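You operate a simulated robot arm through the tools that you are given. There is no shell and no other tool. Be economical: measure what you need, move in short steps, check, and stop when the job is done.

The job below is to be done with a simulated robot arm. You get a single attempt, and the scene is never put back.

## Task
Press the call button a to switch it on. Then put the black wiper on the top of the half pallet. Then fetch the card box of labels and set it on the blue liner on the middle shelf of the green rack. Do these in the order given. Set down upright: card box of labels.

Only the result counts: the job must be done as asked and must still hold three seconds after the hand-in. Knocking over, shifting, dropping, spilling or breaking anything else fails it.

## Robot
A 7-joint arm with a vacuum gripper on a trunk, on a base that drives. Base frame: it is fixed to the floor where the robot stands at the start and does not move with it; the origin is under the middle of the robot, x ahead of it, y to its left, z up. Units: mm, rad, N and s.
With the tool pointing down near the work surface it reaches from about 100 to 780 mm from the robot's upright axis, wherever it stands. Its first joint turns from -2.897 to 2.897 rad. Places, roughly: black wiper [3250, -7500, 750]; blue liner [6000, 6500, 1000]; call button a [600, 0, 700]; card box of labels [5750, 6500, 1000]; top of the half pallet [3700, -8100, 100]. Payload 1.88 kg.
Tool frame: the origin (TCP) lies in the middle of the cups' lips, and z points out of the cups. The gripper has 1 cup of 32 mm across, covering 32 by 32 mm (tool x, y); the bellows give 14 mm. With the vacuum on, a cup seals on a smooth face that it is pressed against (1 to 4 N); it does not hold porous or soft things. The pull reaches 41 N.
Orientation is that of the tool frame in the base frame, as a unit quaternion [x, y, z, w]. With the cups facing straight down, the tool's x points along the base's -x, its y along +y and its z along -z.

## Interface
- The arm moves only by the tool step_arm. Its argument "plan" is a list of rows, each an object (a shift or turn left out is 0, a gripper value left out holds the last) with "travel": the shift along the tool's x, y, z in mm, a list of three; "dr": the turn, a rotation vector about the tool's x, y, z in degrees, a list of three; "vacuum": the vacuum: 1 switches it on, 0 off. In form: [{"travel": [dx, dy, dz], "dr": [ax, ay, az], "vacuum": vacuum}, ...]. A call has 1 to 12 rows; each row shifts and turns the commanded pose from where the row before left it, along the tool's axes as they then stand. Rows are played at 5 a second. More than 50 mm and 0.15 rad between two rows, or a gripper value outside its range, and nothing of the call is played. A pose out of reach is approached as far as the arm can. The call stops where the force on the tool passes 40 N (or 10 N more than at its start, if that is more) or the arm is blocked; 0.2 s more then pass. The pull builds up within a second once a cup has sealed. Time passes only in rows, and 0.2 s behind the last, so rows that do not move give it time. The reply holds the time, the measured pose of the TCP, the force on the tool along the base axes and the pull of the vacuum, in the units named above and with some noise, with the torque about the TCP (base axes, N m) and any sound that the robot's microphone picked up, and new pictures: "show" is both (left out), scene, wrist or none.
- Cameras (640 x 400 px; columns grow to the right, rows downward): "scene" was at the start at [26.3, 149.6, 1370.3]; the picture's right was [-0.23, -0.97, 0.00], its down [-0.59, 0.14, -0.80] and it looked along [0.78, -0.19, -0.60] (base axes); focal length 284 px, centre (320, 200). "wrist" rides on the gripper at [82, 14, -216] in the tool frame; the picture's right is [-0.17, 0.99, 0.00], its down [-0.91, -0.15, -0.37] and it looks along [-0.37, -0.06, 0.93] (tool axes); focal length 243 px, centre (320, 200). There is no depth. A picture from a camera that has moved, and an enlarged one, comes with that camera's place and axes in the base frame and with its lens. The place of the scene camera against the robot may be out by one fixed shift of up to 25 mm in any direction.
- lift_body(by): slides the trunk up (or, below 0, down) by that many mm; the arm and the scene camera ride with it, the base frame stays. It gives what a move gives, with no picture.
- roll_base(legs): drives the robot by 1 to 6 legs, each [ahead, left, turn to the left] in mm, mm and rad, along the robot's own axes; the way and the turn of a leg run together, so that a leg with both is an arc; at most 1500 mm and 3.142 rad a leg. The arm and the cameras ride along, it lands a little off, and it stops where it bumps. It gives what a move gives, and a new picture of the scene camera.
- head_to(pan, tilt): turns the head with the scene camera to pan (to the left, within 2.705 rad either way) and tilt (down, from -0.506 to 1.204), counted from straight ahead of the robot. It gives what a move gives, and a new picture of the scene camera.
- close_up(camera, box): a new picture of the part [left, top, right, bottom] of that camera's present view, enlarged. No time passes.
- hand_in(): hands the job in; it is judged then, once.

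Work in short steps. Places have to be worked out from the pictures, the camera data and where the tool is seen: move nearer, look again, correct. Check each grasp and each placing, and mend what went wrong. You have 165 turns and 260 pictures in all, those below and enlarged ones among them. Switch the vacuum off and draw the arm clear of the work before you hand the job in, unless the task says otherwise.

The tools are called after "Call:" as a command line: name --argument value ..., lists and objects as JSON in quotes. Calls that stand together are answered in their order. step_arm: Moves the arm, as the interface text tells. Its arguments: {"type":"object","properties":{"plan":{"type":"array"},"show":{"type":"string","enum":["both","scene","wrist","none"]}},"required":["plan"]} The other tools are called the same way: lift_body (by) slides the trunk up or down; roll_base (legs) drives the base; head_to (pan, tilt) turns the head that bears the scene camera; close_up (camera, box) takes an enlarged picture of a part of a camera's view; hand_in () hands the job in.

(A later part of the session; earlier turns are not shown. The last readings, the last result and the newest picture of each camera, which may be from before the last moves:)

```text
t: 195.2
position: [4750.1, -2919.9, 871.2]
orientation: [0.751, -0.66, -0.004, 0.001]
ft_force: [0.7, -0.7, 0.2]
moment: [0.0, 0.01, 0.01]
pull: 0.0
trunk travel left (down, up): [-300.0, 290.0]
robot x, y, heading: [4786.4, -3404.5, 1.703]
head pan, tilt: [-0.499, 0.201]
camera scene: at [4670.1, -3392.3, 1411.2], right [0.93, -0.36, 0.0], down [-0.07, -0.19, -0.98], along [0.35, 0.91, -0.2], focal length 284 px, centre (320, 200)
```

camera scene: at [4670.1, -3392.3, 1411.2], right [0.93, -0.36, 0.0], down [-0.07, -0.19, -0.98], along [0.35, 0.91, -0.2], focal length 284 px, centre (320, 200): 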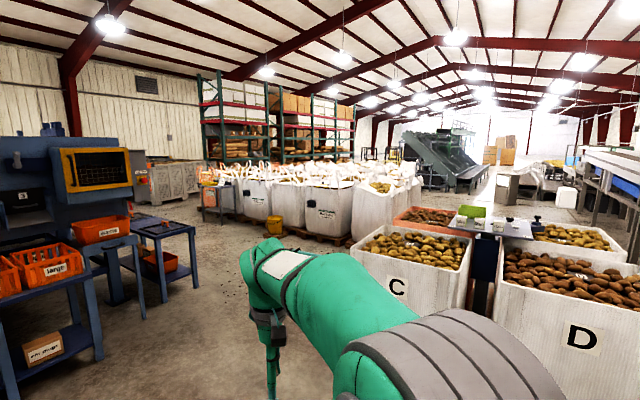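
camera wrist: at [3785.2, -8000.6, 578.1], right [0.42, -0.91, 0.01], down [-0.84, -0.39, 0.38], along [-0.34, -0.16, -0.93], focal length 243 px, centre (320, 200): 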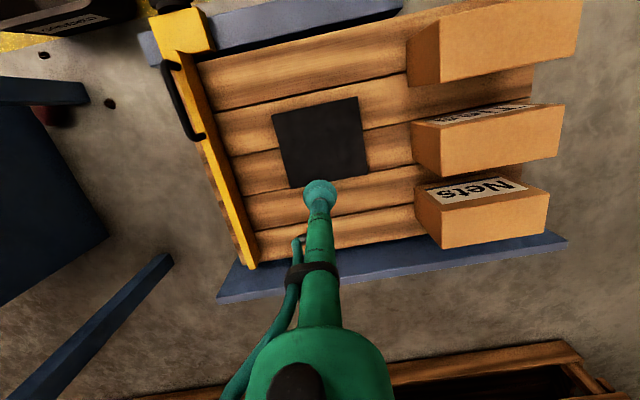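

I'll enlarge the area around the expected rack direction (col 250, row 155).

Call:
close_up --camera "scene" --box '[170, 60, 400, 240]'

```text
2.22 times, centred on (285, 150) of scene
camera zoom: at [4670.1, -3392.3, 1411.2], right [0.93, -0.36, 0.0], down [-0.07, -0.19, -0.98], along [0.35, 0.91, -0.2], focal length 632 px, centre (398, 311)
```

zoom: 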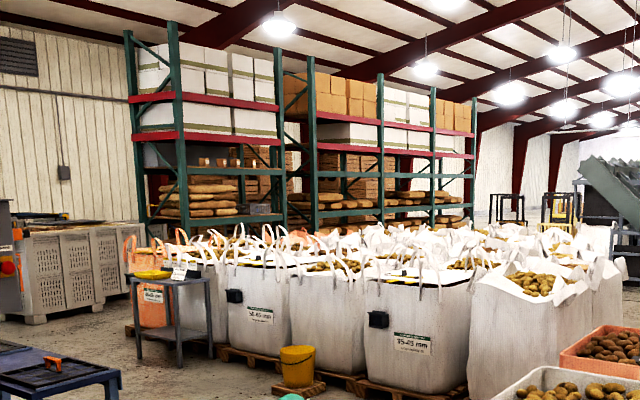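

The green rack is the tall one behind the white bags; the middle shelf carries sacks and a grey item. I'll drive up the corridor step by step.

Call:
roll_base --legs '[[0, 0, -0.17], [1400, 0, 0], [1400, 0, 0]]'

Call:
head_to --pan 0.1 --tilt 0.2

```text
t: 209.3
position: [4929.4, -150.4, 870.2]
orientation: [-0.692, 0.722, 0.004, 0.0]
ft_force: [-0.2, -0.3, 0.4]
moment: [0.0, 0.0, -0.04]
pull: 0.0
trunk travel left (down, up): [-300.0, 290.0]
robot x, y, heading: [4887.4, -632.8, 1.533]
head pan, tilt: [-0.499, 0.201]
camera scene: at [4768.3, -602.5, 1411.2], right [0.86, -0.51, 0.0], down [-0.1, -0.17, -0.98], along [0.5, 0.84, -0.2], focal length 284 px, centre (320, 200)
```

scene: 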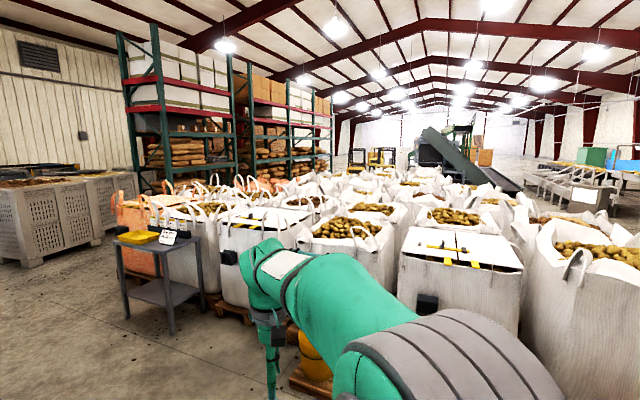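

```text
t: 210.3
position: [4929.5, -150.4, 871.5]
orientation: [-0.692, 0.721, 0.004, 0.0]
ft_force: [0.3, 0.4, -0.5]
moment: [-0.02, 0.01, 0.0]
pull: 0.1
trunk travel left (down, up): [-300.0, 290.0]
robot x, y, heading: [4885.8, -638.3, 1.529]
head pan, tilt: [0.099, 0.201]
camera scene: at [4714.9, -589.4, 1411.2], right [1.0, 0.06, 0.0], down [0.01, -0.2, -0.98], along [-0.06, 0.98, -0.2], focal length 284 px, centre (320, 200)
```

scene: 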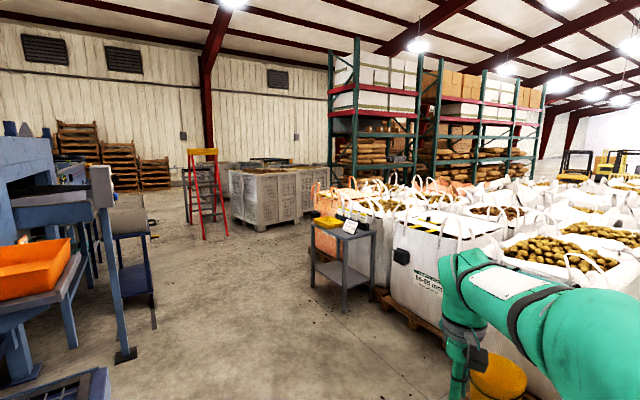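

The way is open left of the small table, then between the bags and crates (about 1.3 m) toward the rack. I'll drive that in legs.

Call:
roll_base --legs '[[0, 0, 0.38], [1400, 0, 0], [1400, 0, 0], [0, 0, -0.4]]'

Call:
head_to --pan -0.3 --tilt 0.25

```text
t: 226.6
position: [3946.7, 2544.7, 871.6]
orientation: [-0.691, 0.723, 0.004, 0.0]
ft_force: [-0.7, 0.2, -0.4]
moment: [0.03, -0.01, -0.01]
pull: 0.0
trunk travel left (down, up): [-300.0, 290.0]
robot x, y, heading: [3899.5, 2059.9, 1.529]
head pan, tilt: [0.099, 0.201]
camera scene: at [3731.1, 2106.5, 1411.2], right [1.0, 0.06, 0.0], down [0.01, -0.2, -0.98], along [-0.05, 0.98, -0.2], focal length 284 px, centre (320, 200)
```

scene: 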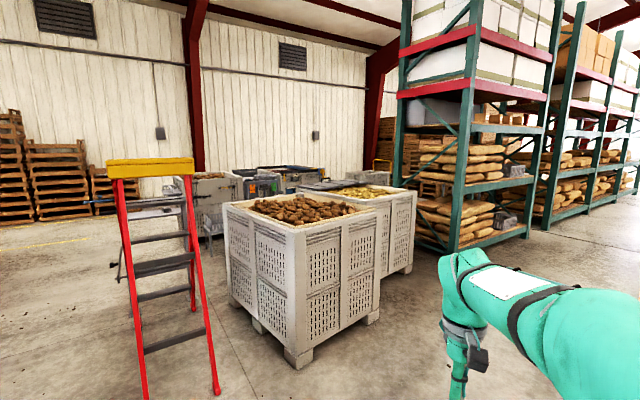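

```text
t: 227.4
position: [3946.8, 2545.4, 871.5]
orientation: [-0.69, 0.724, 0.003, 0.0]
ft_force: [1.3, 0.9, -0.2]
moment: [-0.01, 0.02, 0.02]
pull: 0.0
trunk travel left (down, up): [-300.0, 290.0]
robot x, y, heading: [3903.4, 2062.4, 1.527]
head pan, tilt: [-0.3, 0.25]
camera scene: at [3767.8, 2101.4, 1406.6], right [0.94, -0.34, 0.0], down [-0.08, -0.23, -0.97], along [0.33, 0.91, -0.25], focal length 284 px, centre (320, 200)
```

scene: 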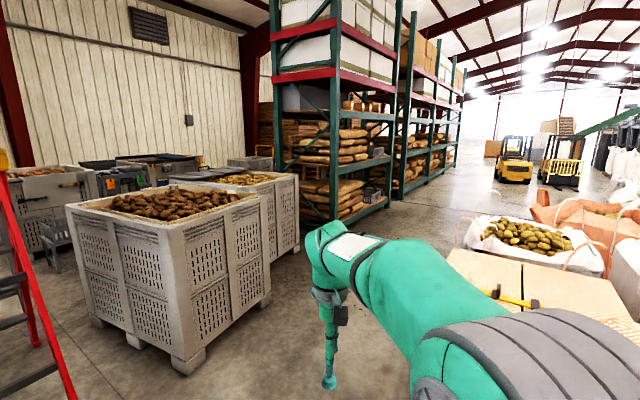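

The rack's left bay is in view; target items should be there. I'll enlarge it.

Call:
close_up --camera "scene" --box '[265, 80, 415, 230]'

```text
2.67 times, centred on (340, 155) of scene
camera zoom: at [3767.8, 2101.4, 1406.6], right [0.94, -0.34, 0.0], down [-0.08, -0.23, -0.97], along [0.33, 0.91, -0.25], focal length 758 px, centre (267, 320)
```

zoom: 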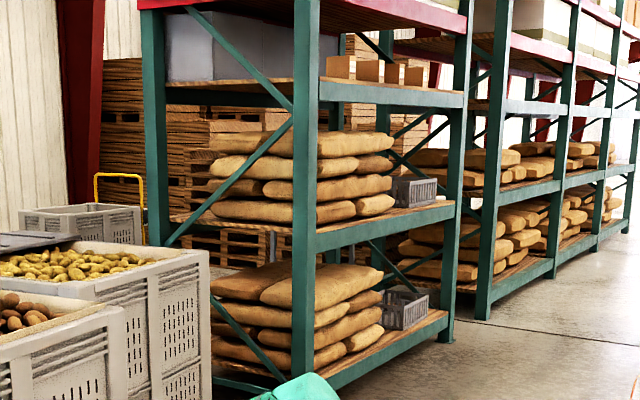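

I'll drive through the corridor to the aisle in front of the rack.

Call:
roll_base --legs '[[0, 0, -0.1], [1100, 0, 0], [0, 0, -0.73], [1200, 0, 0], [1200, 0, 0]]'

Call:
head_to --pan 0.6 --tilt 0.2

```text
t: 246.8
position: [6267.5, 4984.5, 870.3]
orientation: [-0.353, 0.936, 0.004, 0.002]
ft_force: [-1.3, -0.5, -1.3]
moment: [-0.01, -0.01, -0.03]
pull: 0.0
trunk travel left (down, up): [-300.0, 290.0]
robot x, y, heading: [5884.4, 4680.7, 0.72]
head pan, tilt: [-0.3, 0.25]
camera scene: at [5820.1, 4809.1, 1406.6], right [0.41, -0.91, 0.0], down [-0.23, -0.1, -0.97], along [0.88, 0.4, -0.25], focal length 284 px, centre (320, 200)
```

scene: 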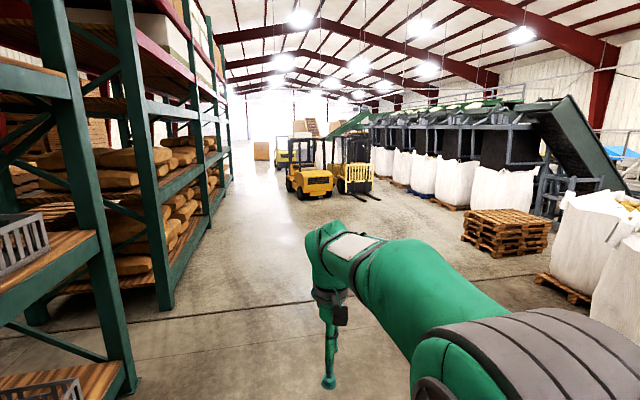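

```text
t: 248.0
position: [6267.6, 4985.5, 871.2]
orientation: [-0.353, 0.935, 0.003, 0.002]
ft_force: [-0.3, -0.2, 0.3]
moment: [-0.02, -0.01, -0.03]
pull: 0.0
trunk travel left (down, up): [-300.0, 290.0]
robot x, y, heading: [5887.1, 4681.6, 0.727]
head pan, tilt: [0.6, 0.201]
camera scene: at [5757.8, 4861.1, 1411.2], right [0.97, -0.24, 0.0], down [-0.05, -0.19, -0.98], along [0.24, 0.95, -0.2], focal length 284 px, centre (320, 200)
```

scene: 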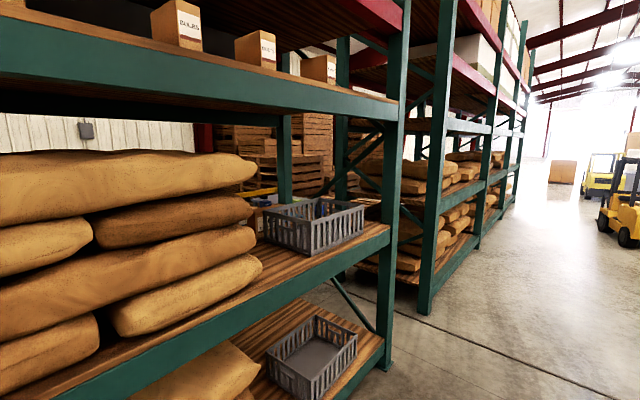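

The middle shelf is right here with a grey crate with something blue in it, and something beside it. I'll zoom in.

Call:
close_up --camera "scene" --box '[230, 160, 400, 280]'

Call:
close_up --camera "scene" --box '[140, 0, 420, 180]'

```text
3.33 times, centred on (315, 220) of scene
camera zoom: at [5757.8, 4861.1, 1411.2], right [0.97, -0.24, 0.0], down [-0.05, -0.19, -0.98], along [0.24, 0.95, -0.2], focal length 948 px, centre (337, 133)
```

zoom: 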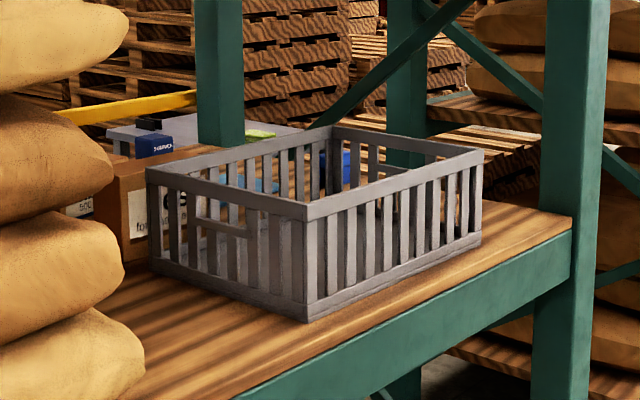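

```text
2.22 times, centred on (280, 90) of scene
camera zoom: at [5757.8, 4861.1, 1411.2], right [0.97, -0.24, 0.0], down [-0.05, -0.19, -0.98], along [0.24, 0.95, -0.2], focal length 632 px, centre (409, 444)
```

zoom: 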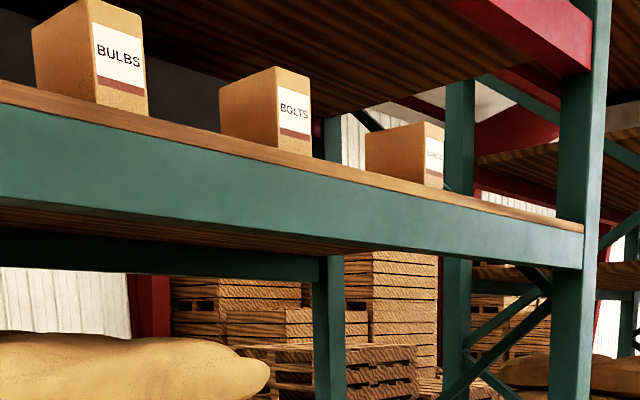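

The crate stands at the shelf front at roughly [6136, 6477], the shelf at z≈850, with cartons and blue things behind or in it. I'll drive to face the rack squarely, 600 mm from its edge.

Call:
roll_base --legs '[[0, 0, 0.2], [1330, 0, 0], [0, 0, 1.285]]'

Call:
head_to --pan 0.0 --tilt 0.45

```text
t: 258.6
position: [6455.7, 6146.8, 871.8]
orientation: [0.884, -0.468, -0.004, 0.001]
ft_force: [-0.2, -0.3, -0.4]
moment: [0.01, 0.01, -0.04]
pull: 0.0
trunk travel left (down, up): [-300.0, 290.0]
robot x, y, heading: [6709.4, 5734.8, 2.175]
head pan, tilt: [0.6, 0.201]
camera scene: at [6523.0, 5630.2, 1411.2], right [0.36, 0.93, 0.0], down [0.19, -0.07, -0.98], along [-0.91, 0.35, -0.2], focal length 284 px, centre (320, 200)
```

scene: 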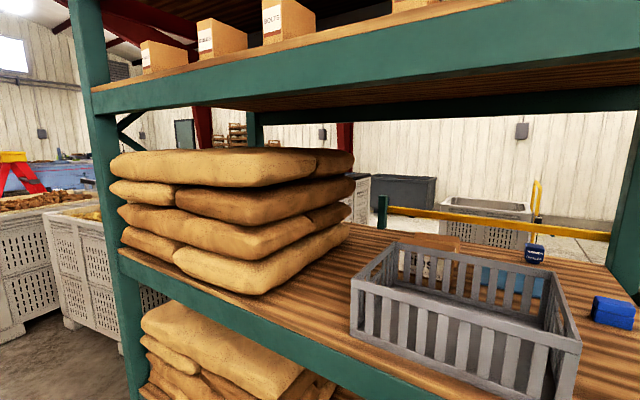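

```text
t: 259.6
position: [6455.8, 6147.6, 869.7]
orientation: [0.884, -0.467, -0.004, 0.001]
ft_force: [-0.7, 0.1, -0.2]
moment: [0.01, 0.01, -0.01]
pull: 0.1
trunk travel left (down, up): [-300.0, 290.0]
robot x, y, heading: [6706.9, 5730.0, 2.169]
head pan, tilt: [0.0, 0.45]
camera scene: at [6557.9, 5672.3, 1388.0], right [0.82, 0.57, 0.0], down [0.25, -0.36, -0.9], along [-0.51, 0.74, -0.43], focal length 284 px, centre (320, 200)
```

scene: 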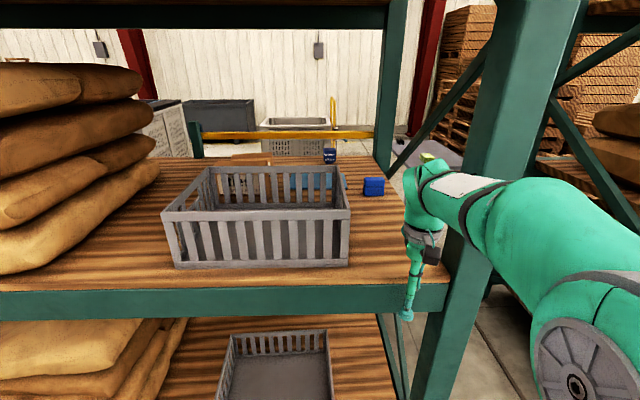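

Now squared. I'll zoom on the items behind the crate.

Call:
close_up --camera "scene" --box '[180, 80, 440, 240]'

```text
2.46 times, centred on (310, 160) of scene
camera zoom: at [6557.9, 5672.3, 1388.0], right [0.82, 0.57, 0.0], down [0.25, -0.36, -0.9], along [-0.51, 0.74, -0.43], focal length 700 px, centre (345, 298)
```

zoom: 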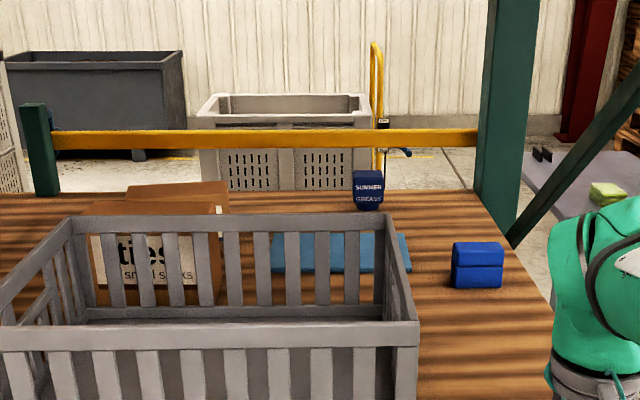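

Triangulating with the previous view puts the shelf at z≈964, so the tool is very near the front beam. The items sit at the rear half of the shelf, out of reach from the front: carton near [5670, 6500] and blue liner near [5955, 6545]. I'll back off and inspect the gap to the right that leads behind the rack.

Call:
roll_base --legs '[[-250, 0, 0], [0, -750, 0]]'

Call:
head_to --pan 0.0 --tilt 0.35

```text
t: 264.2
position: [7014.4, 6214.3, 871.8]
orientation: [0.891, -0.454, -0.004, 0.0]
ft_force: [-0.8, 0.2, -0.5]
moment: [0.0, -0.01, 0.0]
pull: 0.1
trunk travel left (down, up): [-300.0, 290.0]
robot x, y, heading: [7280.4, 5805.5, 2.199]
head pan, tilt: [0.0, 0.45]
stopped in leg 2: the robot was blocked; the commanded pose is now the measured one
camera scene: at [7130.8, 5740.6, 1388.0], right [0.81, 0.59, 0.0], down [0.26, -0.35, -0.9], along [-0.53, 0.73, -0.44], focal length 284 px, centre (320, 200)
```

scene: 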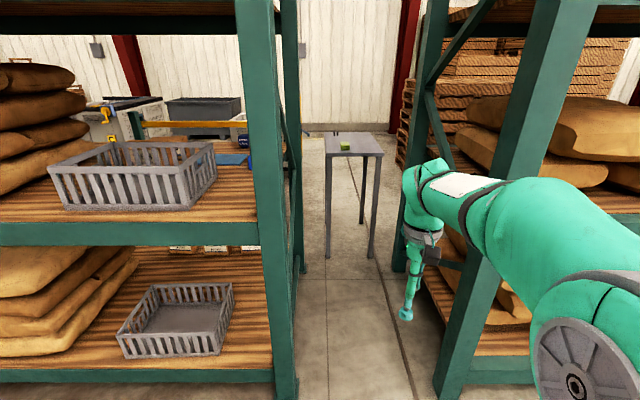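

```text
t: 264.9
position: [7016.0, 6213.5, 870.2]
orientation: [0.891, -0.455, -0.004, 0.0]
ft_force: [-0.6, 0.6, 0.1]
moment: [0.01, 0.01, 0.0]
pull: 0.0
trunk travel left (down, up): [-300.0, 290.0]
robot x, y, heading: [7280.8, 5803.4, 2.196]
head pan, tilt: [0.0, 0.351]
camera scene: at [7130.1, 5741.6, 1397.1], right [0.81, 0.59, 0.0], down [0.2, -0.28, -0.94], along [-0.55, 0.76, -0.34], focal length 284 px, centre (320, 200)
```

scene: 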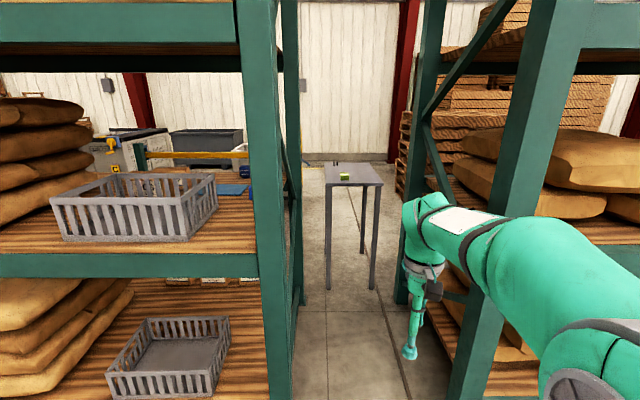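

I bumped something on the right. I'll look there.

Call:
head_to --pan -1.3 --tilt 0.7

Call:
head_to --pan -0.7 --tilt 0.9

```text
t: 266.4
position: [7015.2, 6211.6, 870.9]
orientation: [0.89, -0.455, -0.005, 0.002]
ft_force: [-0.2, -0.4, 0.0]
moment: [0.0, -0.03, -0.02]
pull: 0.0
trunk travel left (down, up): [-300.0, 290.0]
robot x, y, heading: [7277.3, 5804.7, 2.2]
head pan, tilt: [-1.3, 0.7]
camera scene: at [7237.6, 5732.8, 1365.8], right [0.78, -0.62, 0.0], down [-0.4, -0.5, -0.77], along [0.48, 0.6, -0.64], focal length 284 px, centre (320, 200)
```

scene: 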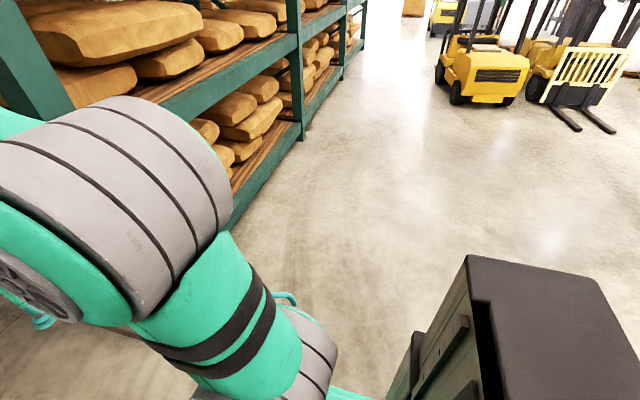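

```text
t: 267.4
position: [7015.5, 6213.1, 871.4]
orientation: [0.891, -0.455, -0.004, 0.001]
ft_force: [-0.1, -1.2, -0.4]
moment: [-0.02, 0.02, -0.02]
pull: 0.0
trunk travel left (down, up): [-300.0, 290.0]
robot x, y, heading: [7284.7, 5803.3, 2.198]
head pan, tilt: [-0.7, 0.901]
camera scene: at [7190.3, 5741.6, 1349.7], right [1.0, -0.07, 0.0], down [-0.06, -0.78, -0.62], along [0.04, 0.62, -0.78], focal length 284 px, centre (320, 200)
```

scene: 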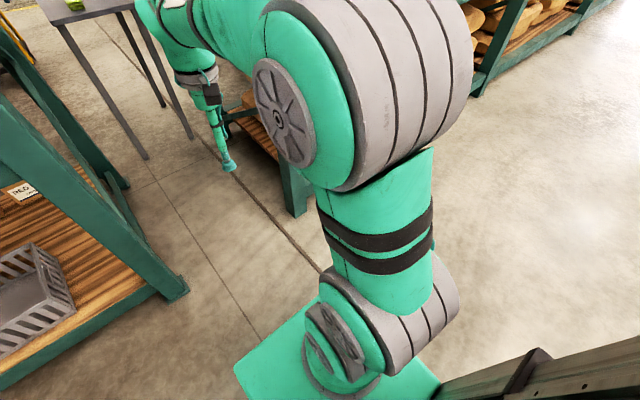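

The rack uprights are about 1035 mm ahead, so the arm is clear. The bump must be at the base's right or rear. I'll look down there.

Call:
head_to --pan -2.0 --tilt 0.8

Call:
head_to --pan -2.6 --tilt 0.5

```text
t: 268.8
position: [7015.2, 6213.0, 870.5]
orientation: [0.891, -0.455, -0.004, 0.001]
ft_force: [-0.4, -0.4, 0.5]
moment: [-0.01, 0.02, 0.01]
pull: 0.1
trunk travel left (down, up): [-300.0, 290.0]
robot x, y, heading: [7282.0, 5804.5, 2.2]
head pan, tilt: [-2.0, 0.799]
camera scene: at [7263.9, 5682.3, 1357.5], right [0.2, -0.98, 0.0], down [-0.7, -0.14, -0.7], along [0.68, 0.14, -0.72], focal length 284 px, centre (320, 200)
```

scene: 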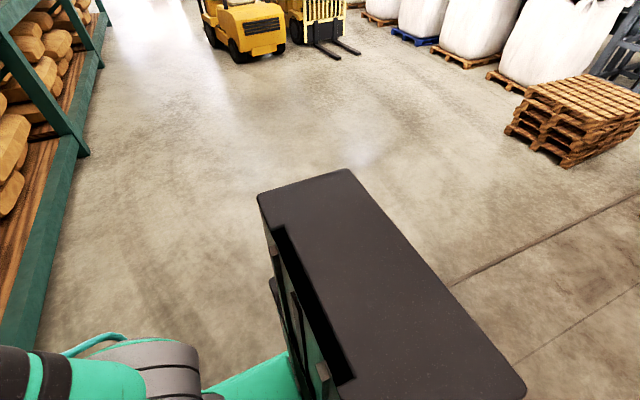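

```text
t: 269.8
position: [7015.4, 6214.6, 869.2]
orientation: [0.891, -0.455, -0.004, 0.001]
ft_force: [-0.3, -0.2, 0.0]
moment: [0.0, -0.02, 0.02]
pull: 0.2
trunk travel left (down, up): [-300.0, 290.0]
robot x, y, heading: [7283.6, 5805.1, 2.2]
head pan, tilt: [-2.601, 0.499]
camera scene: at [7268.6, 5630.8, 1383.5], right [-0.39, -0.92, 0.0], down [-0.44, 0.19, -0.88], along [0.81, -0.34, -0.48], focal length 284 px, centre (320, 200)
```

scene: 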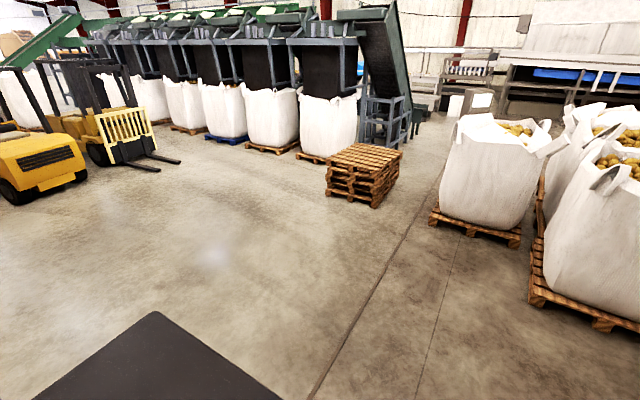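

Nothing visible was hit and all is standing. The small table blocks the exit of this gap, so I'll inspect the rack's left end as a way to the rear.

Call:
roll_base --legs '[[-100, 0, 0], [0, 1000, 0], [0, 1000, 0]]'

Call:
head_to --pan 0.35 --tilt 0.4

```text
t: 280.7
position: [5432.3, 4942.4, 869.9]
orientation: [0.89, -0.456, -0.005, 0.0]
ft_force: [0.8, -0.1, 0.1]
moment: [0.02, -0.01, 0.0]
pull: 0.0
trunk travel left (down, up): [-300.0, 290.0]
robot x, y, heading: [5693.6, 4537.1, 2.203]
head pan, tilt: [-2.601, 0.499]
camera scene: at [5685.6, 4360.5, 1383.5], right [-0.39, -0.92, 0.0], down [-0.44, 0.19, -0.88], along [0.81, -0.34, -0.48], focal length 284 px, centre (320, 200)
```

scene: 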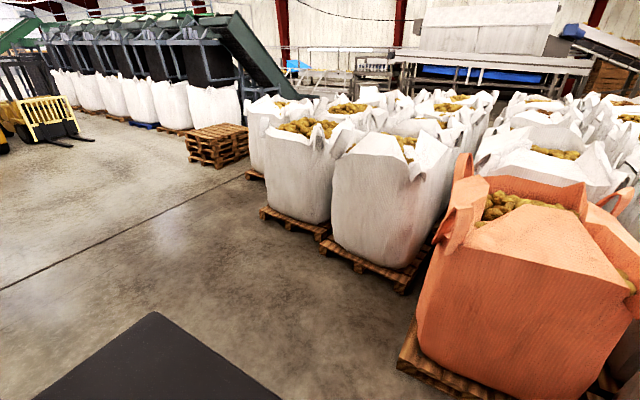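

```text
t: 283.2
position: [5432.2, 4943.5, 870.5]
orientation: [0.89, -0.455, -0.005, 0.001]
ft_force: [-0.2, 0.0, 0.0]
moment: [-0.01, -0.02, 0.0]
pull: 0.1
trunk travel left (down, up): [-300.0, 290.0]
robot x, y, heading: [5694.8, 4536.8, 2.194]
head pan, tilt: [0.351, 0.4]
camera scene: at [5525.1, 4447.9, 1392.6], right [0.56, 0.83, 0.0], down [0.32, -0.22, -0.92], along [-0.76, 0.52, -0.39], focal length 284 px, centre (320, 200)
```

scene: 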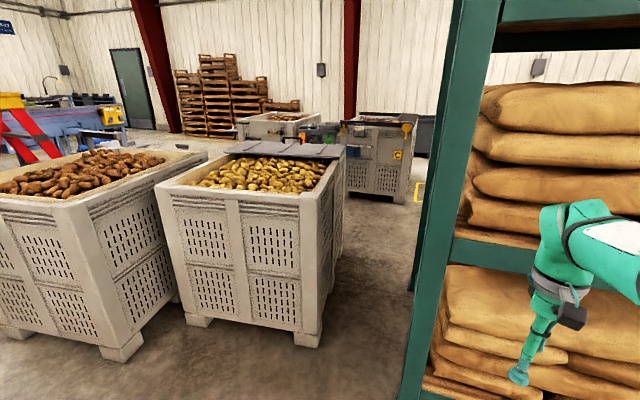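

The left gap (about 450 mm) is too tight. I'll enlarge the region behind the crates to look for another way to the rear aisle.

Call:
close_up --camera "scene" --box '[140, 80, 460, 280]'

Call:
head_to --pan 0.9 --tilt 0.3

```text
2.00 times, centred on (300, 180) of scene
camera zoom: at [5525.1, 4447.9, 1392.6], right [0.56, 0.83, 0.0], down [0.32, -0.22, -0.92], along [-0.76, 0.52, -0.39], focal length 569 px, centre (360, 240)
```

zoom: 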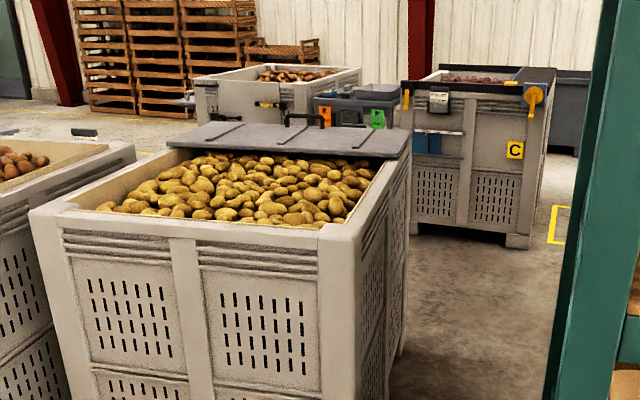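

```text
t: 284.2
position: [5433.6, 4942.5, 870.6]
orientation: [0.89, -0.455, -0.004, 0.001]
ft_force: [-1.2, 0.0, 0.1]
moment: [-0.02, -0.01, -0.03]
pull: 0.0
trunk travel left (down, up): [-300.0, 290.0]
robot x, y, heading: [5696.9, 4533.4, 2.197]
head pan, tilt: [0.901, 0.3]
camera scene: at [5508.6, 4400.2, 1401.9], right [0.04, 1.0, 0.0], down [0.3, -0.01, -0.96], along [-0.95, 0.04, -0.3], focal length 284 px, centre (320, 200)
```

scene: 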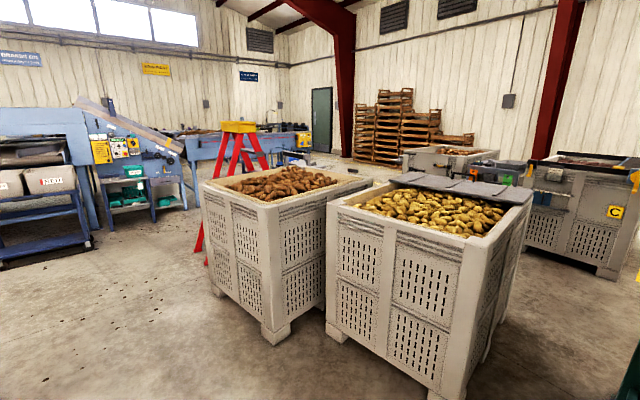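

There's open floor past the ladder and a wide aisle behind crates and rack. I'll go around: back past the bags, left of the ladder, then behind the crates.

Call:
roll_base --legs '[[0, 0, 1.645], [1070, 0, 0], [1070, 0, 0], [0, 0, -0.3]]'

Call:
head_to --pan -0.2 --tilt 0.35

```text
t: 299.7
position: [3638.3, 2954.7, 870.8]
orientation: [0.977, 0.213, -0.004, 0.004]
ft_force: [0.3, 0.4, -0.3]
moment: [-0.02, 0.0, 0.0]
pull: 0.0
trunk travel left (down, up): [-300.0, 290.0]
robot x, y, heading: [4090.1, 3133.1, -2.712]
head pan, tilt: [0.901, 0.3]
camera scene: at [4192.3, 2926.4, 1401.9], right [-0.97, 0.24, 0.0], down [0.07, 0.29, -0.96], along [-0.23, -0.93, -0.3], focal length 284 px, centre (320, 200)
```

scene: 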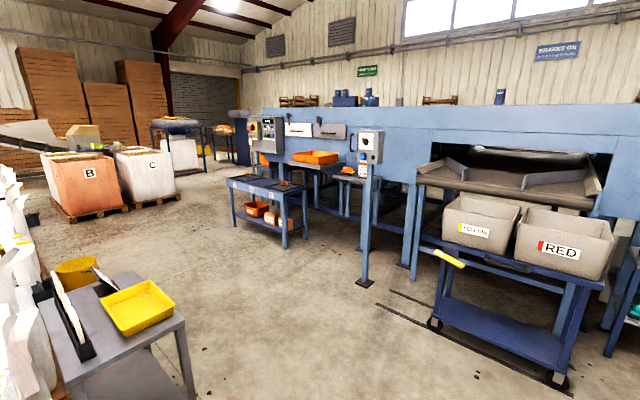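

```text
t: 301.1
position: [3636.2, 2955.3, 871.5]
orientation: [0.977, 0.214, -0.003, 0.003]
ft_force: [0.2, 0.2, -1.4]
moment: [-0.01, -0.01, 0.06]
pull: 0.2
trunk travel left (down, up): [-300.0, 290.0]
robot x, y, heading: [4091.1, 3134.5, -2.708]
head pan, tilt: [-0.201, 0.351]
camera scene: at [4123.7, 2995.8, 1397.2], right [-0.23, 0.97, 0.0], down [0.33, 0.08, -0.94], along [-0.91, -0.22, -0.34], focal length 284 px, centre (320, 200)
```

scene: 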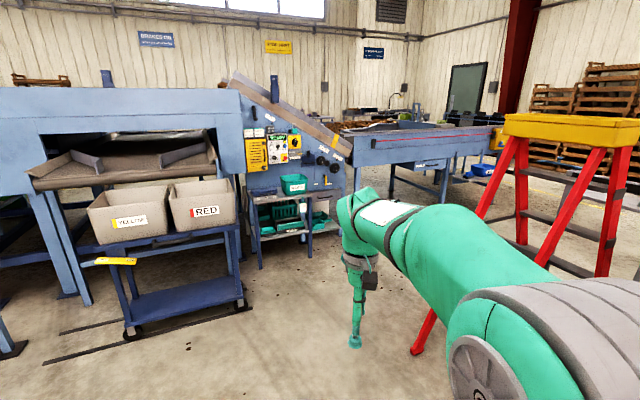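

Ladder foot is at about (2765, 3242) and the bin cart at about (2647, 2090); 1.15 m between. I'll pass in the middle and look again.

Call:
roll_base --legs '[[0, 0, -0.12], [1450, 0, 0], [0, 0, -0.99], [700, 0, 0]]'

Call:
head_to --pan -0.8 --tilt 0.35

Call:
head_to --pan 0.0 --tilt 0.35

```text
t: 314.9
position: [1782.1, 3443.5, 870.3]
orientation: [0.941, -0.338, -0.003, 0.002]
ft_force: [-1.0, 0.3, -0.1]
moment: [0.0, 0.01, 0.01]
pull: 0.0
trunk travel left (down, up): [-300.0, 290.0]
robot x, y, heading: [2142.5, 3113.7, 2.453]
head pan, tilt: [-0.201, 0.351]
camera scene: at [2027.3, 3027.8, 1397.2], right [0.78, 0.63, 0.0], down [0.22, -0.27, -0.94], along [-0.59, 0.73, -0.34], focal length 284 px, centre (320, 200)
```

scene: 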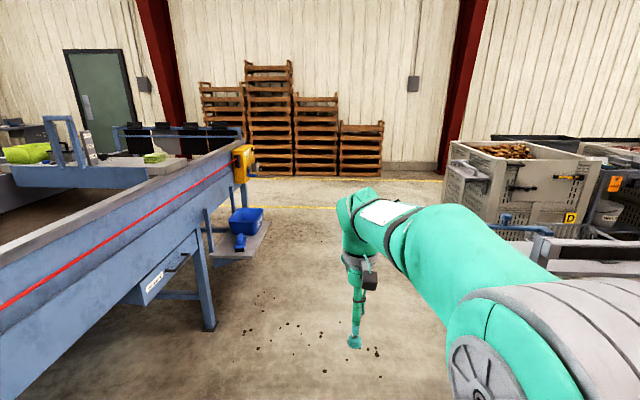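

```text
t: 315.9
position: [1783.3, 3443.7, 870.4]
orientation: [0.941, -0.339, -0.004, 0.001]
ft_force: [-0.2, -1.1, 0.8]
moment: [0.0, 0.0, 0.0]
pull: 0.1
trunk travel left (down, up): [-300.0, 290.0]
robot x, y, heading: [2147.1, 3109.4, 2.453]
head pan, tilt: [-0.799, 0.351]
camera scene: at [2078.1, 3048.3, 1397.2], right [1.0, 0.08, 0.0], down [0.03, -0.34, -0.94], along [-0.08, 0.94, -0.34], focal length 284 px, centre (320, 200)
```

scene: 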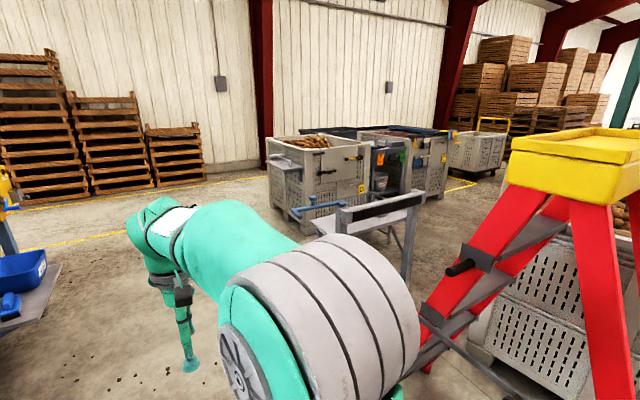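

```text
t: 317.0
position: [1784.0, 3442.4, 870.4]
orientation: [0.941, -0.339, -0.004, 0.001]
ft_force: [0.3, 0.0, -0.2]
moment: [0.02, 0.01, -0.02]
pull: 0.2
trunk travel left (down, up): [-300.0, 290.0]
robot x, y, heading: [2142.0, 3114.1, 2.453]
head pan, tilt: [0.0, 0.351]
camera scene: at [2014.0, 3014.8, 1397.2], right [0.64, 0.77, 0.0], down [0.27, -0.22, -0.94], along [-0.72, 0.6, -0.34], focal length 284 px, centre (320, 200)
```

scene: 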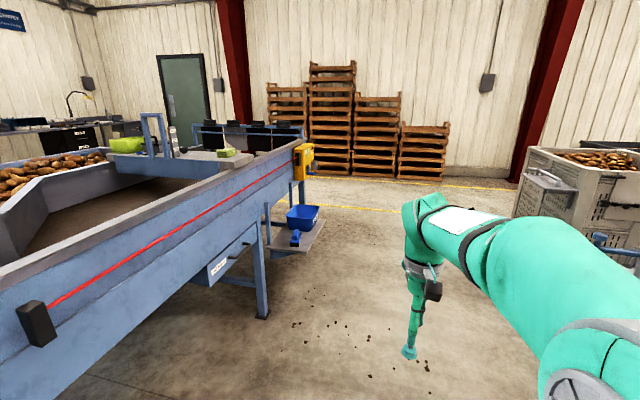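

There's a grey trolley beside the ladder and bins (D, C) along the wall. I'll advance on its left and re-measure.

Call:
roll_base --legs '[[0, 0, -0.22], [1050, 0, 0], [0, 0, -0.5]]'

Call:
head_to --pan -0.3 --tilt 0.45

Call:
head_to --pan 0.1 --tilt 0.45

```text
t: 324.6
position: [1432.9, 4412.1, 870.0]
orientation: [0.767, -0.642, -0.004, 0.0]
ft_force: [-0.1, -0.6, 0.2]
moment: [0.0, 0.01, 0.02]
pull: 0.0
trunk travel left (down, up): [-300.0, 290.0]
robot x, y, heading: [1492.1, 3929.4, 1.747]
head pan, tilt: [0.0, 0.351]
camera scene: at [1328.9, 3939.8, 1397.2], right [0.98, 0.18, 0.0], down [0.06, -0.34, -0.94], along [-0.17, 0.92, -0.34], focal length 284 px, centre (320, 200)
```

scene: 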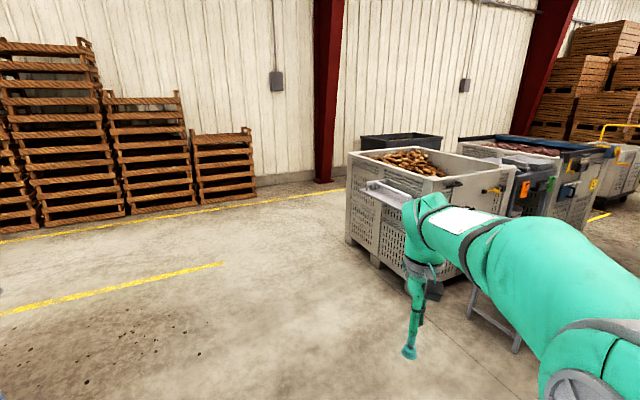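

```text
t: 325.4
position: [1432.8, 4412.4, 871.2]
orientation: [0.767, -0.642, -0.005, 0.001]
ft_force: [-0.2, -0.3, 0.3]
moment: [-0.04, 0.0, 0.0]
pull: 0.0
trunk travel left (down, up): [-300.0, 290.0]
robot x, y, heading: [1493.7, 3930.3, 1.742]
head pan, tilt: [-0.3, 0.45]
camera scene: at [1356.6, 3939.4, 1388.0], right [0.99, -0.12, 0.0], down [-0.05, -0.43, -0.9], along [0.11, 0.89, -0.43], focal length 284 px, centre (320, 200)
```

scene: 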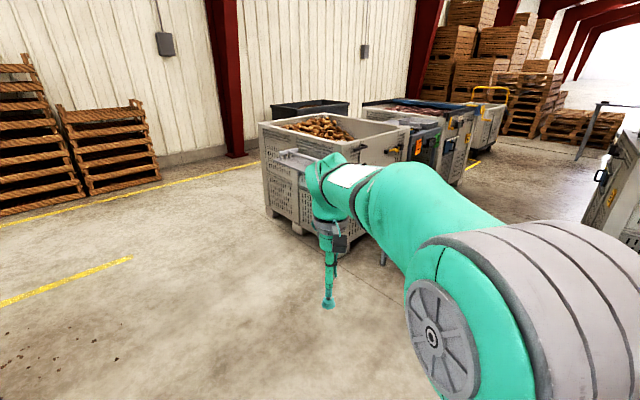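

```text
t: 326.3
position: [1432.4, 4412.8, 872.0]
orientation: [0.766, -0.643, -0.004, -0.001]
ft_force: [-0.5, -0.1, -0.1]
moment: [-0.03, -0.02, -0.02]
pull: 0.0
trunk travel left (down, up): [-300.0, 290.0]
robot x, y, heading: [1494.8, 3933.5, 1.746]
head pan, tilt: [0.099, 0.45]
camera scene: at [1320.3, 3936.6, 1388.0], right [0.96, 0.27, 0.0], down [0.12, -0.42, -0.9], along [-0.25, 0.87, -0.44], focal length 284 px, centre (320, 200)
```

scene: 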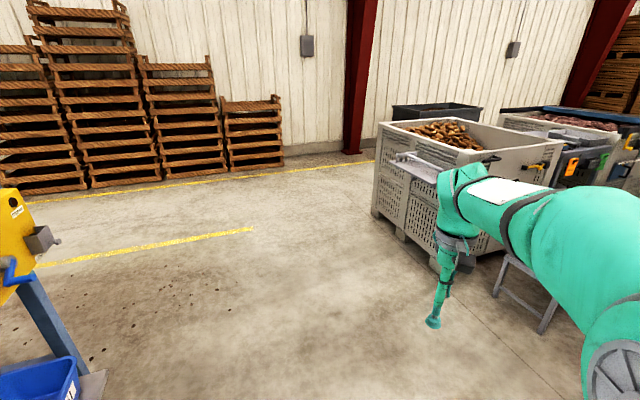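

I'll turn toward the passage between the stand and crates to see it without the arm in the way.

Call:
roll_base --legs '[[0, 0, -1.0]]'

Call:
head_to --pan 0.1 --tilt 0.4

```text
t: 329.2
position: [1869.2, 4242.0, 871.4]
orientation: [-0.364, 0.931, 0.004, 0.002]
ft_force: [0.0, -0.3, -0.1]
moment: [0.04, -0.04, 0.01]
pull: 0.0
trunk travel left (down, up): [-300.0, 290.0]
robot x, y, heading: [1497.7, 3931.2, 0.746]
head pan, tilt: [0.099, 0.45]
camera scene: at [1401.7, 4084.7, 1388.0], right [0.75, -0.66, 0.0], down [-0.29, -0.33, -0.9], along [0.6, 0.67, -0.44], focal length 284 px, centre (320, 200)
```

scene: 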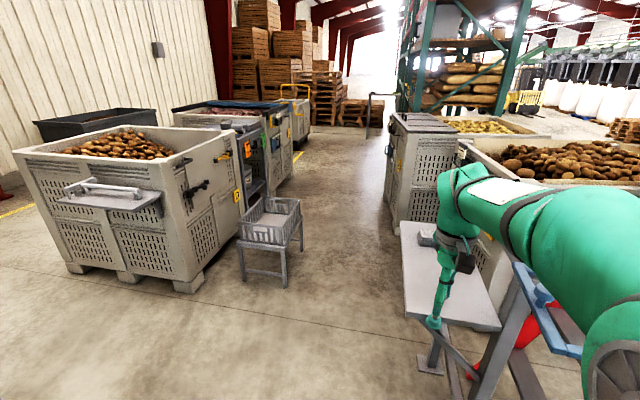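

```text
t: 329.9
position: [1868.1, 4240.7, 870.5]
orientation: [-0.364, 0.931, 0.004, 0.002]
ft_force: [1.3, 0.2, -0.9]
moment: [-0.02, 0.02, 0.01]
pull: 0.0
trunk travel left (down, up): [-300.0, 290.0]
robot x, y, heading: [1491.2, 3929.0, 0.747]
head pan, tilt: [0.099, 0.4]
camera scene: at [1402.2, 4085.2, 1392.6], right [0.75, -0.66, 0.0], down [-0.26, -0.29, -0.92], along [0.61, 0.69, -0.39], focal length 284 px, centre (320, 200)
```

scene: 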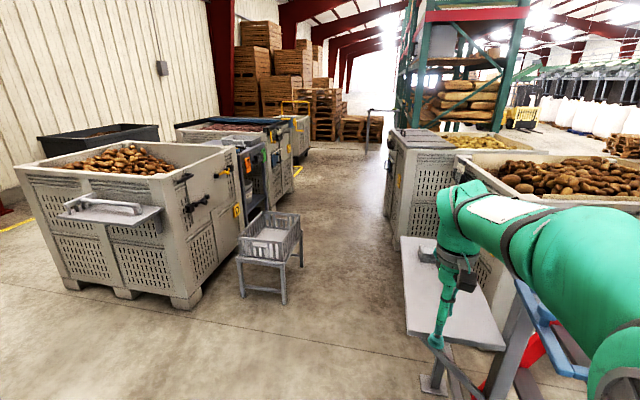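

There's a straight aisle between the crate stand (left) and grey platform (right), about 700 mm wide. I'll align to it, sidestep left 390 mm and advance.

Call:
roll_base --legs '[[0, 0, -0.12], [0, 390, 0], [700, 0, 0]]'

Call:
head_to --pan 0.1 --tilt 0.75

```text
t: 336.4
position: [2248.3, 4921.2, 870.4]
orientation: [-0.304, 0.953, 0.004, 0.002]
ft_force: [-0.2, 0.0, -0.1]
moment: [0.01, 0.01, 0.02]
pull: 0.1
trunk travel left (down, up): [-300.0, 290.0]
robot x, y, heading: [1838.4, 4661.7, 0.621]
head pan, tilt: [0.099, 0.4]
camera scene: at [1765.9, 4824.7, 1392.6], right [0.66, -0.75, 0.0], down [-0.29, -0.26, -0.92], along [0.69, 0.61, -0.39], focal length 284 px, centre (320, 200)
```

scene: 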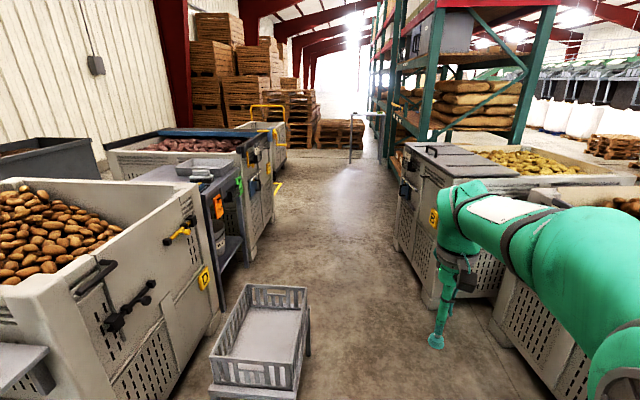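

```text
t: 337.2
position: [2249.0, 4921.4, 871.7]
orientation: [-0.305, 0.952, 0.003, 0.002]
ft_force: [0.2, -0.7, 0.0]
moment: [-0.01, 0.02, 0.01]
pull: 0.0
trunk travel left (down, up): [-300.0, 290.0]
robot x, y, heading: [1839.4, 4658.5, 0.623]
head pan, tilt: [0.099, 0.75]
camera scene: at [1758.6, 4818.4, 1361.6], right [0.66, -0.75, 0.0], down [-0.51, -0.45, -0.73], along [0.55, 0.48, -0.68], focal length 284 px, centre (320, 200)
```

scene: 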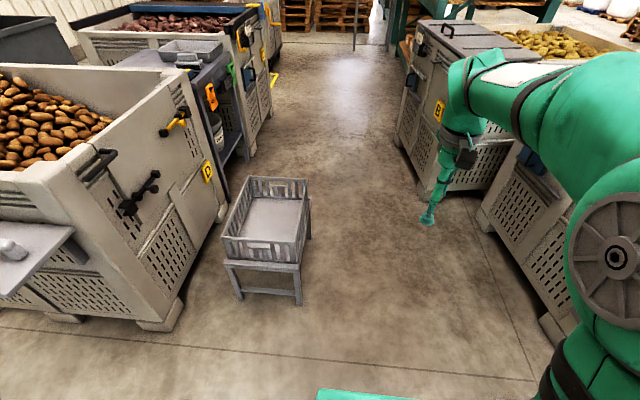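

The line is clear: stand is about 340 mm left, crate B corner about 320 mm right further on. I'll go ahead, drifting left after the stand.

Call:
roll_base --legs '[[1400, 0, 0], [850, 250, 0], [1300, 0, 0]]'

Call:
head_to --pan -0.6 --tilt 0.4

```text
t: 354.6
position: [4933.7, 7271.7, 872.1]
orientation: [-0.317, 0.949, 0.003, 0.003]
ft_force: [0.5, 1.0, 0.0]
moment: [-0.02, 0.0, -0.03]
pull: 0.0
trunk travel left (down, up): [-300.0, 290.0]
robot x, y, heading: [4529.5, 7000.4, 0.65]
head pan, tilt: [0.099, 0.75]
camera scene: at [4447.4, 7156.8, 1361.5], right [0.68, -0.73, 0.0], down [-0.5, -0.46, -0.73], along [0.54, 0.5, -0.68], focal length 284 px, centre (320, 200)
```

scene: 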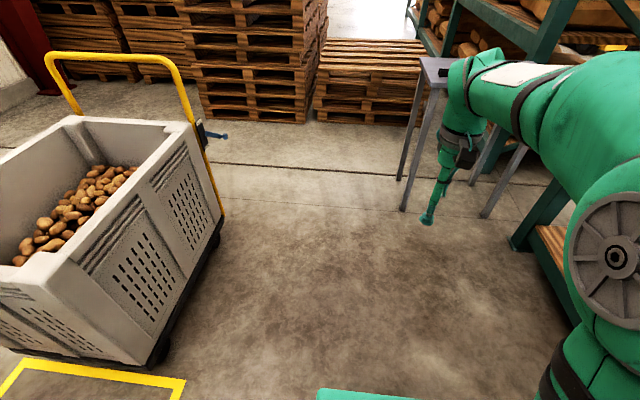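

```text
t: 355.7
position: [4934.4, 7272.5, 871.9]
orientation: [-0.317, 0.948, 0.004, 0.003]
ft_force: [-0.6, -0.3, 0.4]
moment: [-0.01, 0.0, -0.01]
pull: 0.0
trunk travel left (down, up): [-300.0, 290.0]
robot x, y, heading: [4533.7, 6998.6, 0.644]
head pan, tilt: [-0.6, 0.4]
camera scene: at [4479.1, 7104.9, 1392.6], right [0.05, -1.0, 0.0], down [-0.39, -0.02, -0.92], along [0.92, 0.04, -0.39], focal length 284 px, centre (320, 200)
```

scene: 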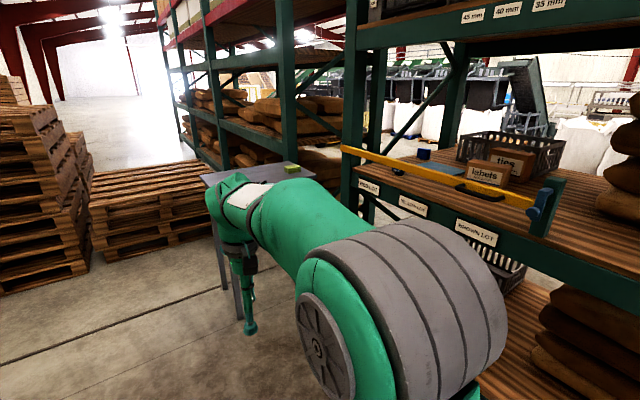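

The rear view shows the "labels" carton just behind a yellow rail, with "ties" and the liner nearby. I'll enlarge.

Call:
close_up --camera "scene" --box '[330, 110, 590, 270]'

```text
2.46 times, centred on (460, 190) of scene
camera zoom: at [4479.1, 7104.9, 1392.6], right [0.05, -1.0, 0.0], down [-0.39, -0.02, -0.92], along [0.92, 0.04, -0.39], focal length 700 px, centre (-25, 225)
```

zoom: 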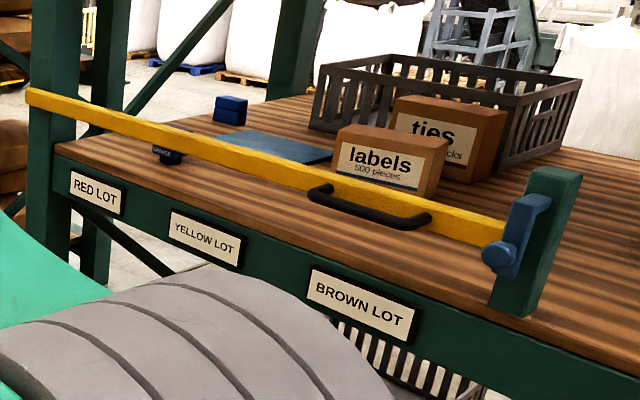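

Measured from here: labels carton top is near [5655, 6457], liner centre [5937, 6532], yellow rail top z≈1071, upper beam underside z≈1507. I'll turn to face the rack rear, then strafe left alongside.

Call:
roll_base --legs '[[0, 0, -1.58], [0, 790, 0]]'

Call:
head_to --pan 0.0 --tilt 0.35

```text
t: 363.8
position: [5437.7, 7074.3, 871.0]
orientation: [0.445, 0.895, 0.0, 0.004]
ft_force: [0.8, 0.1, 0.1]
moment: [0.01, 0.01, 0.01]
pull: 0.0
trunk travel left (down, up): [-300.0, 290.0]
robot x, y, heading: [5167.4, 7478.3, -0.922]
head pan, tilt: [-0.6, 0.4]
camera scene: at [5264.7, 7536.5, 1392.6], right [-1.0, -0.05, 0.0], down [-0.02, 0.39, -0.92], along [0.04, -0.92, -0.39], focal length 284 px, centre (320, 200)
```

scene: 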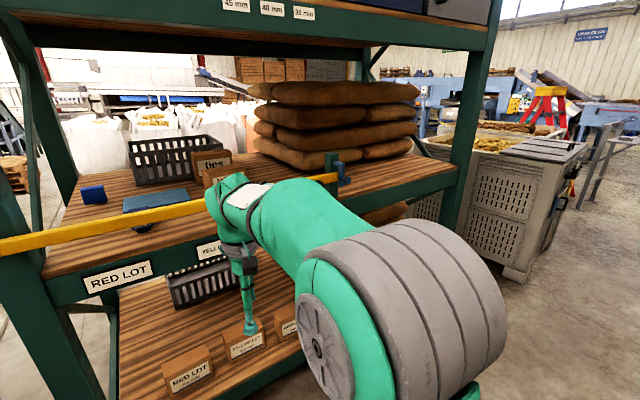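

```text
t: 364.8
position: [5436.9, 7073.3, 871.9]
orientation: [0.445, 0.896, 0.0, 0.003]
ft_force: [0.4, 0.7, 0.5]
moment: [-0.01, 0.01, 0.02]
pull: 0.1
trunk travel left (down, up): [-300.0, 290.0]
robot x, y, heading: [5166.9, 7473.7, -0.923]
head pan, tilt: [0.0, 0.351]
camera scene: at [5316.5, 7554.8, 1397.2], right [-0.8, -0.6, 0.0], down [-0.21, 0.27, -0.94], along [0.57, -0.75, -0.34], focal length 284 px, centre (320, 200)
```

scene: 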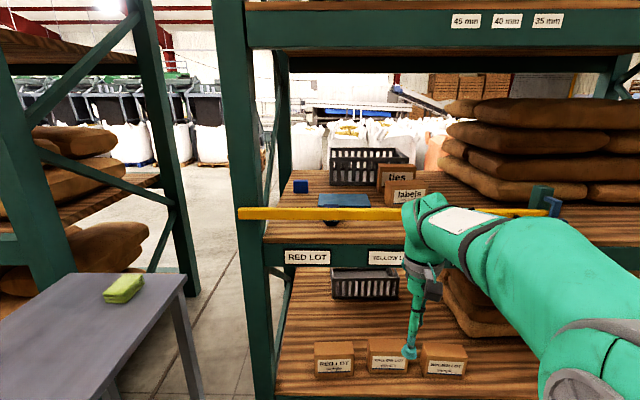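

Good frontal view. I'll enlarge the shelf to measure carton, liner and rail.

Call:
close_up --camera "scene" --box '[230, 120, 450, 280]'

```text
2.50 times, centred on (340, 200) of scene
camera zoom: at [5316.5, 7554.8, 1397.2], right [-0.8, -0.6, 0.0], down [-0.21, 0.27, -0.94], along [0.57, -0.75, -0.34], focal length 711 px, centre (270, 200)
```

zoom: 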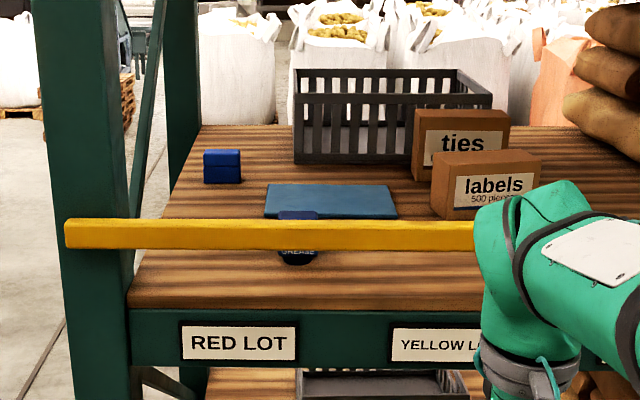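

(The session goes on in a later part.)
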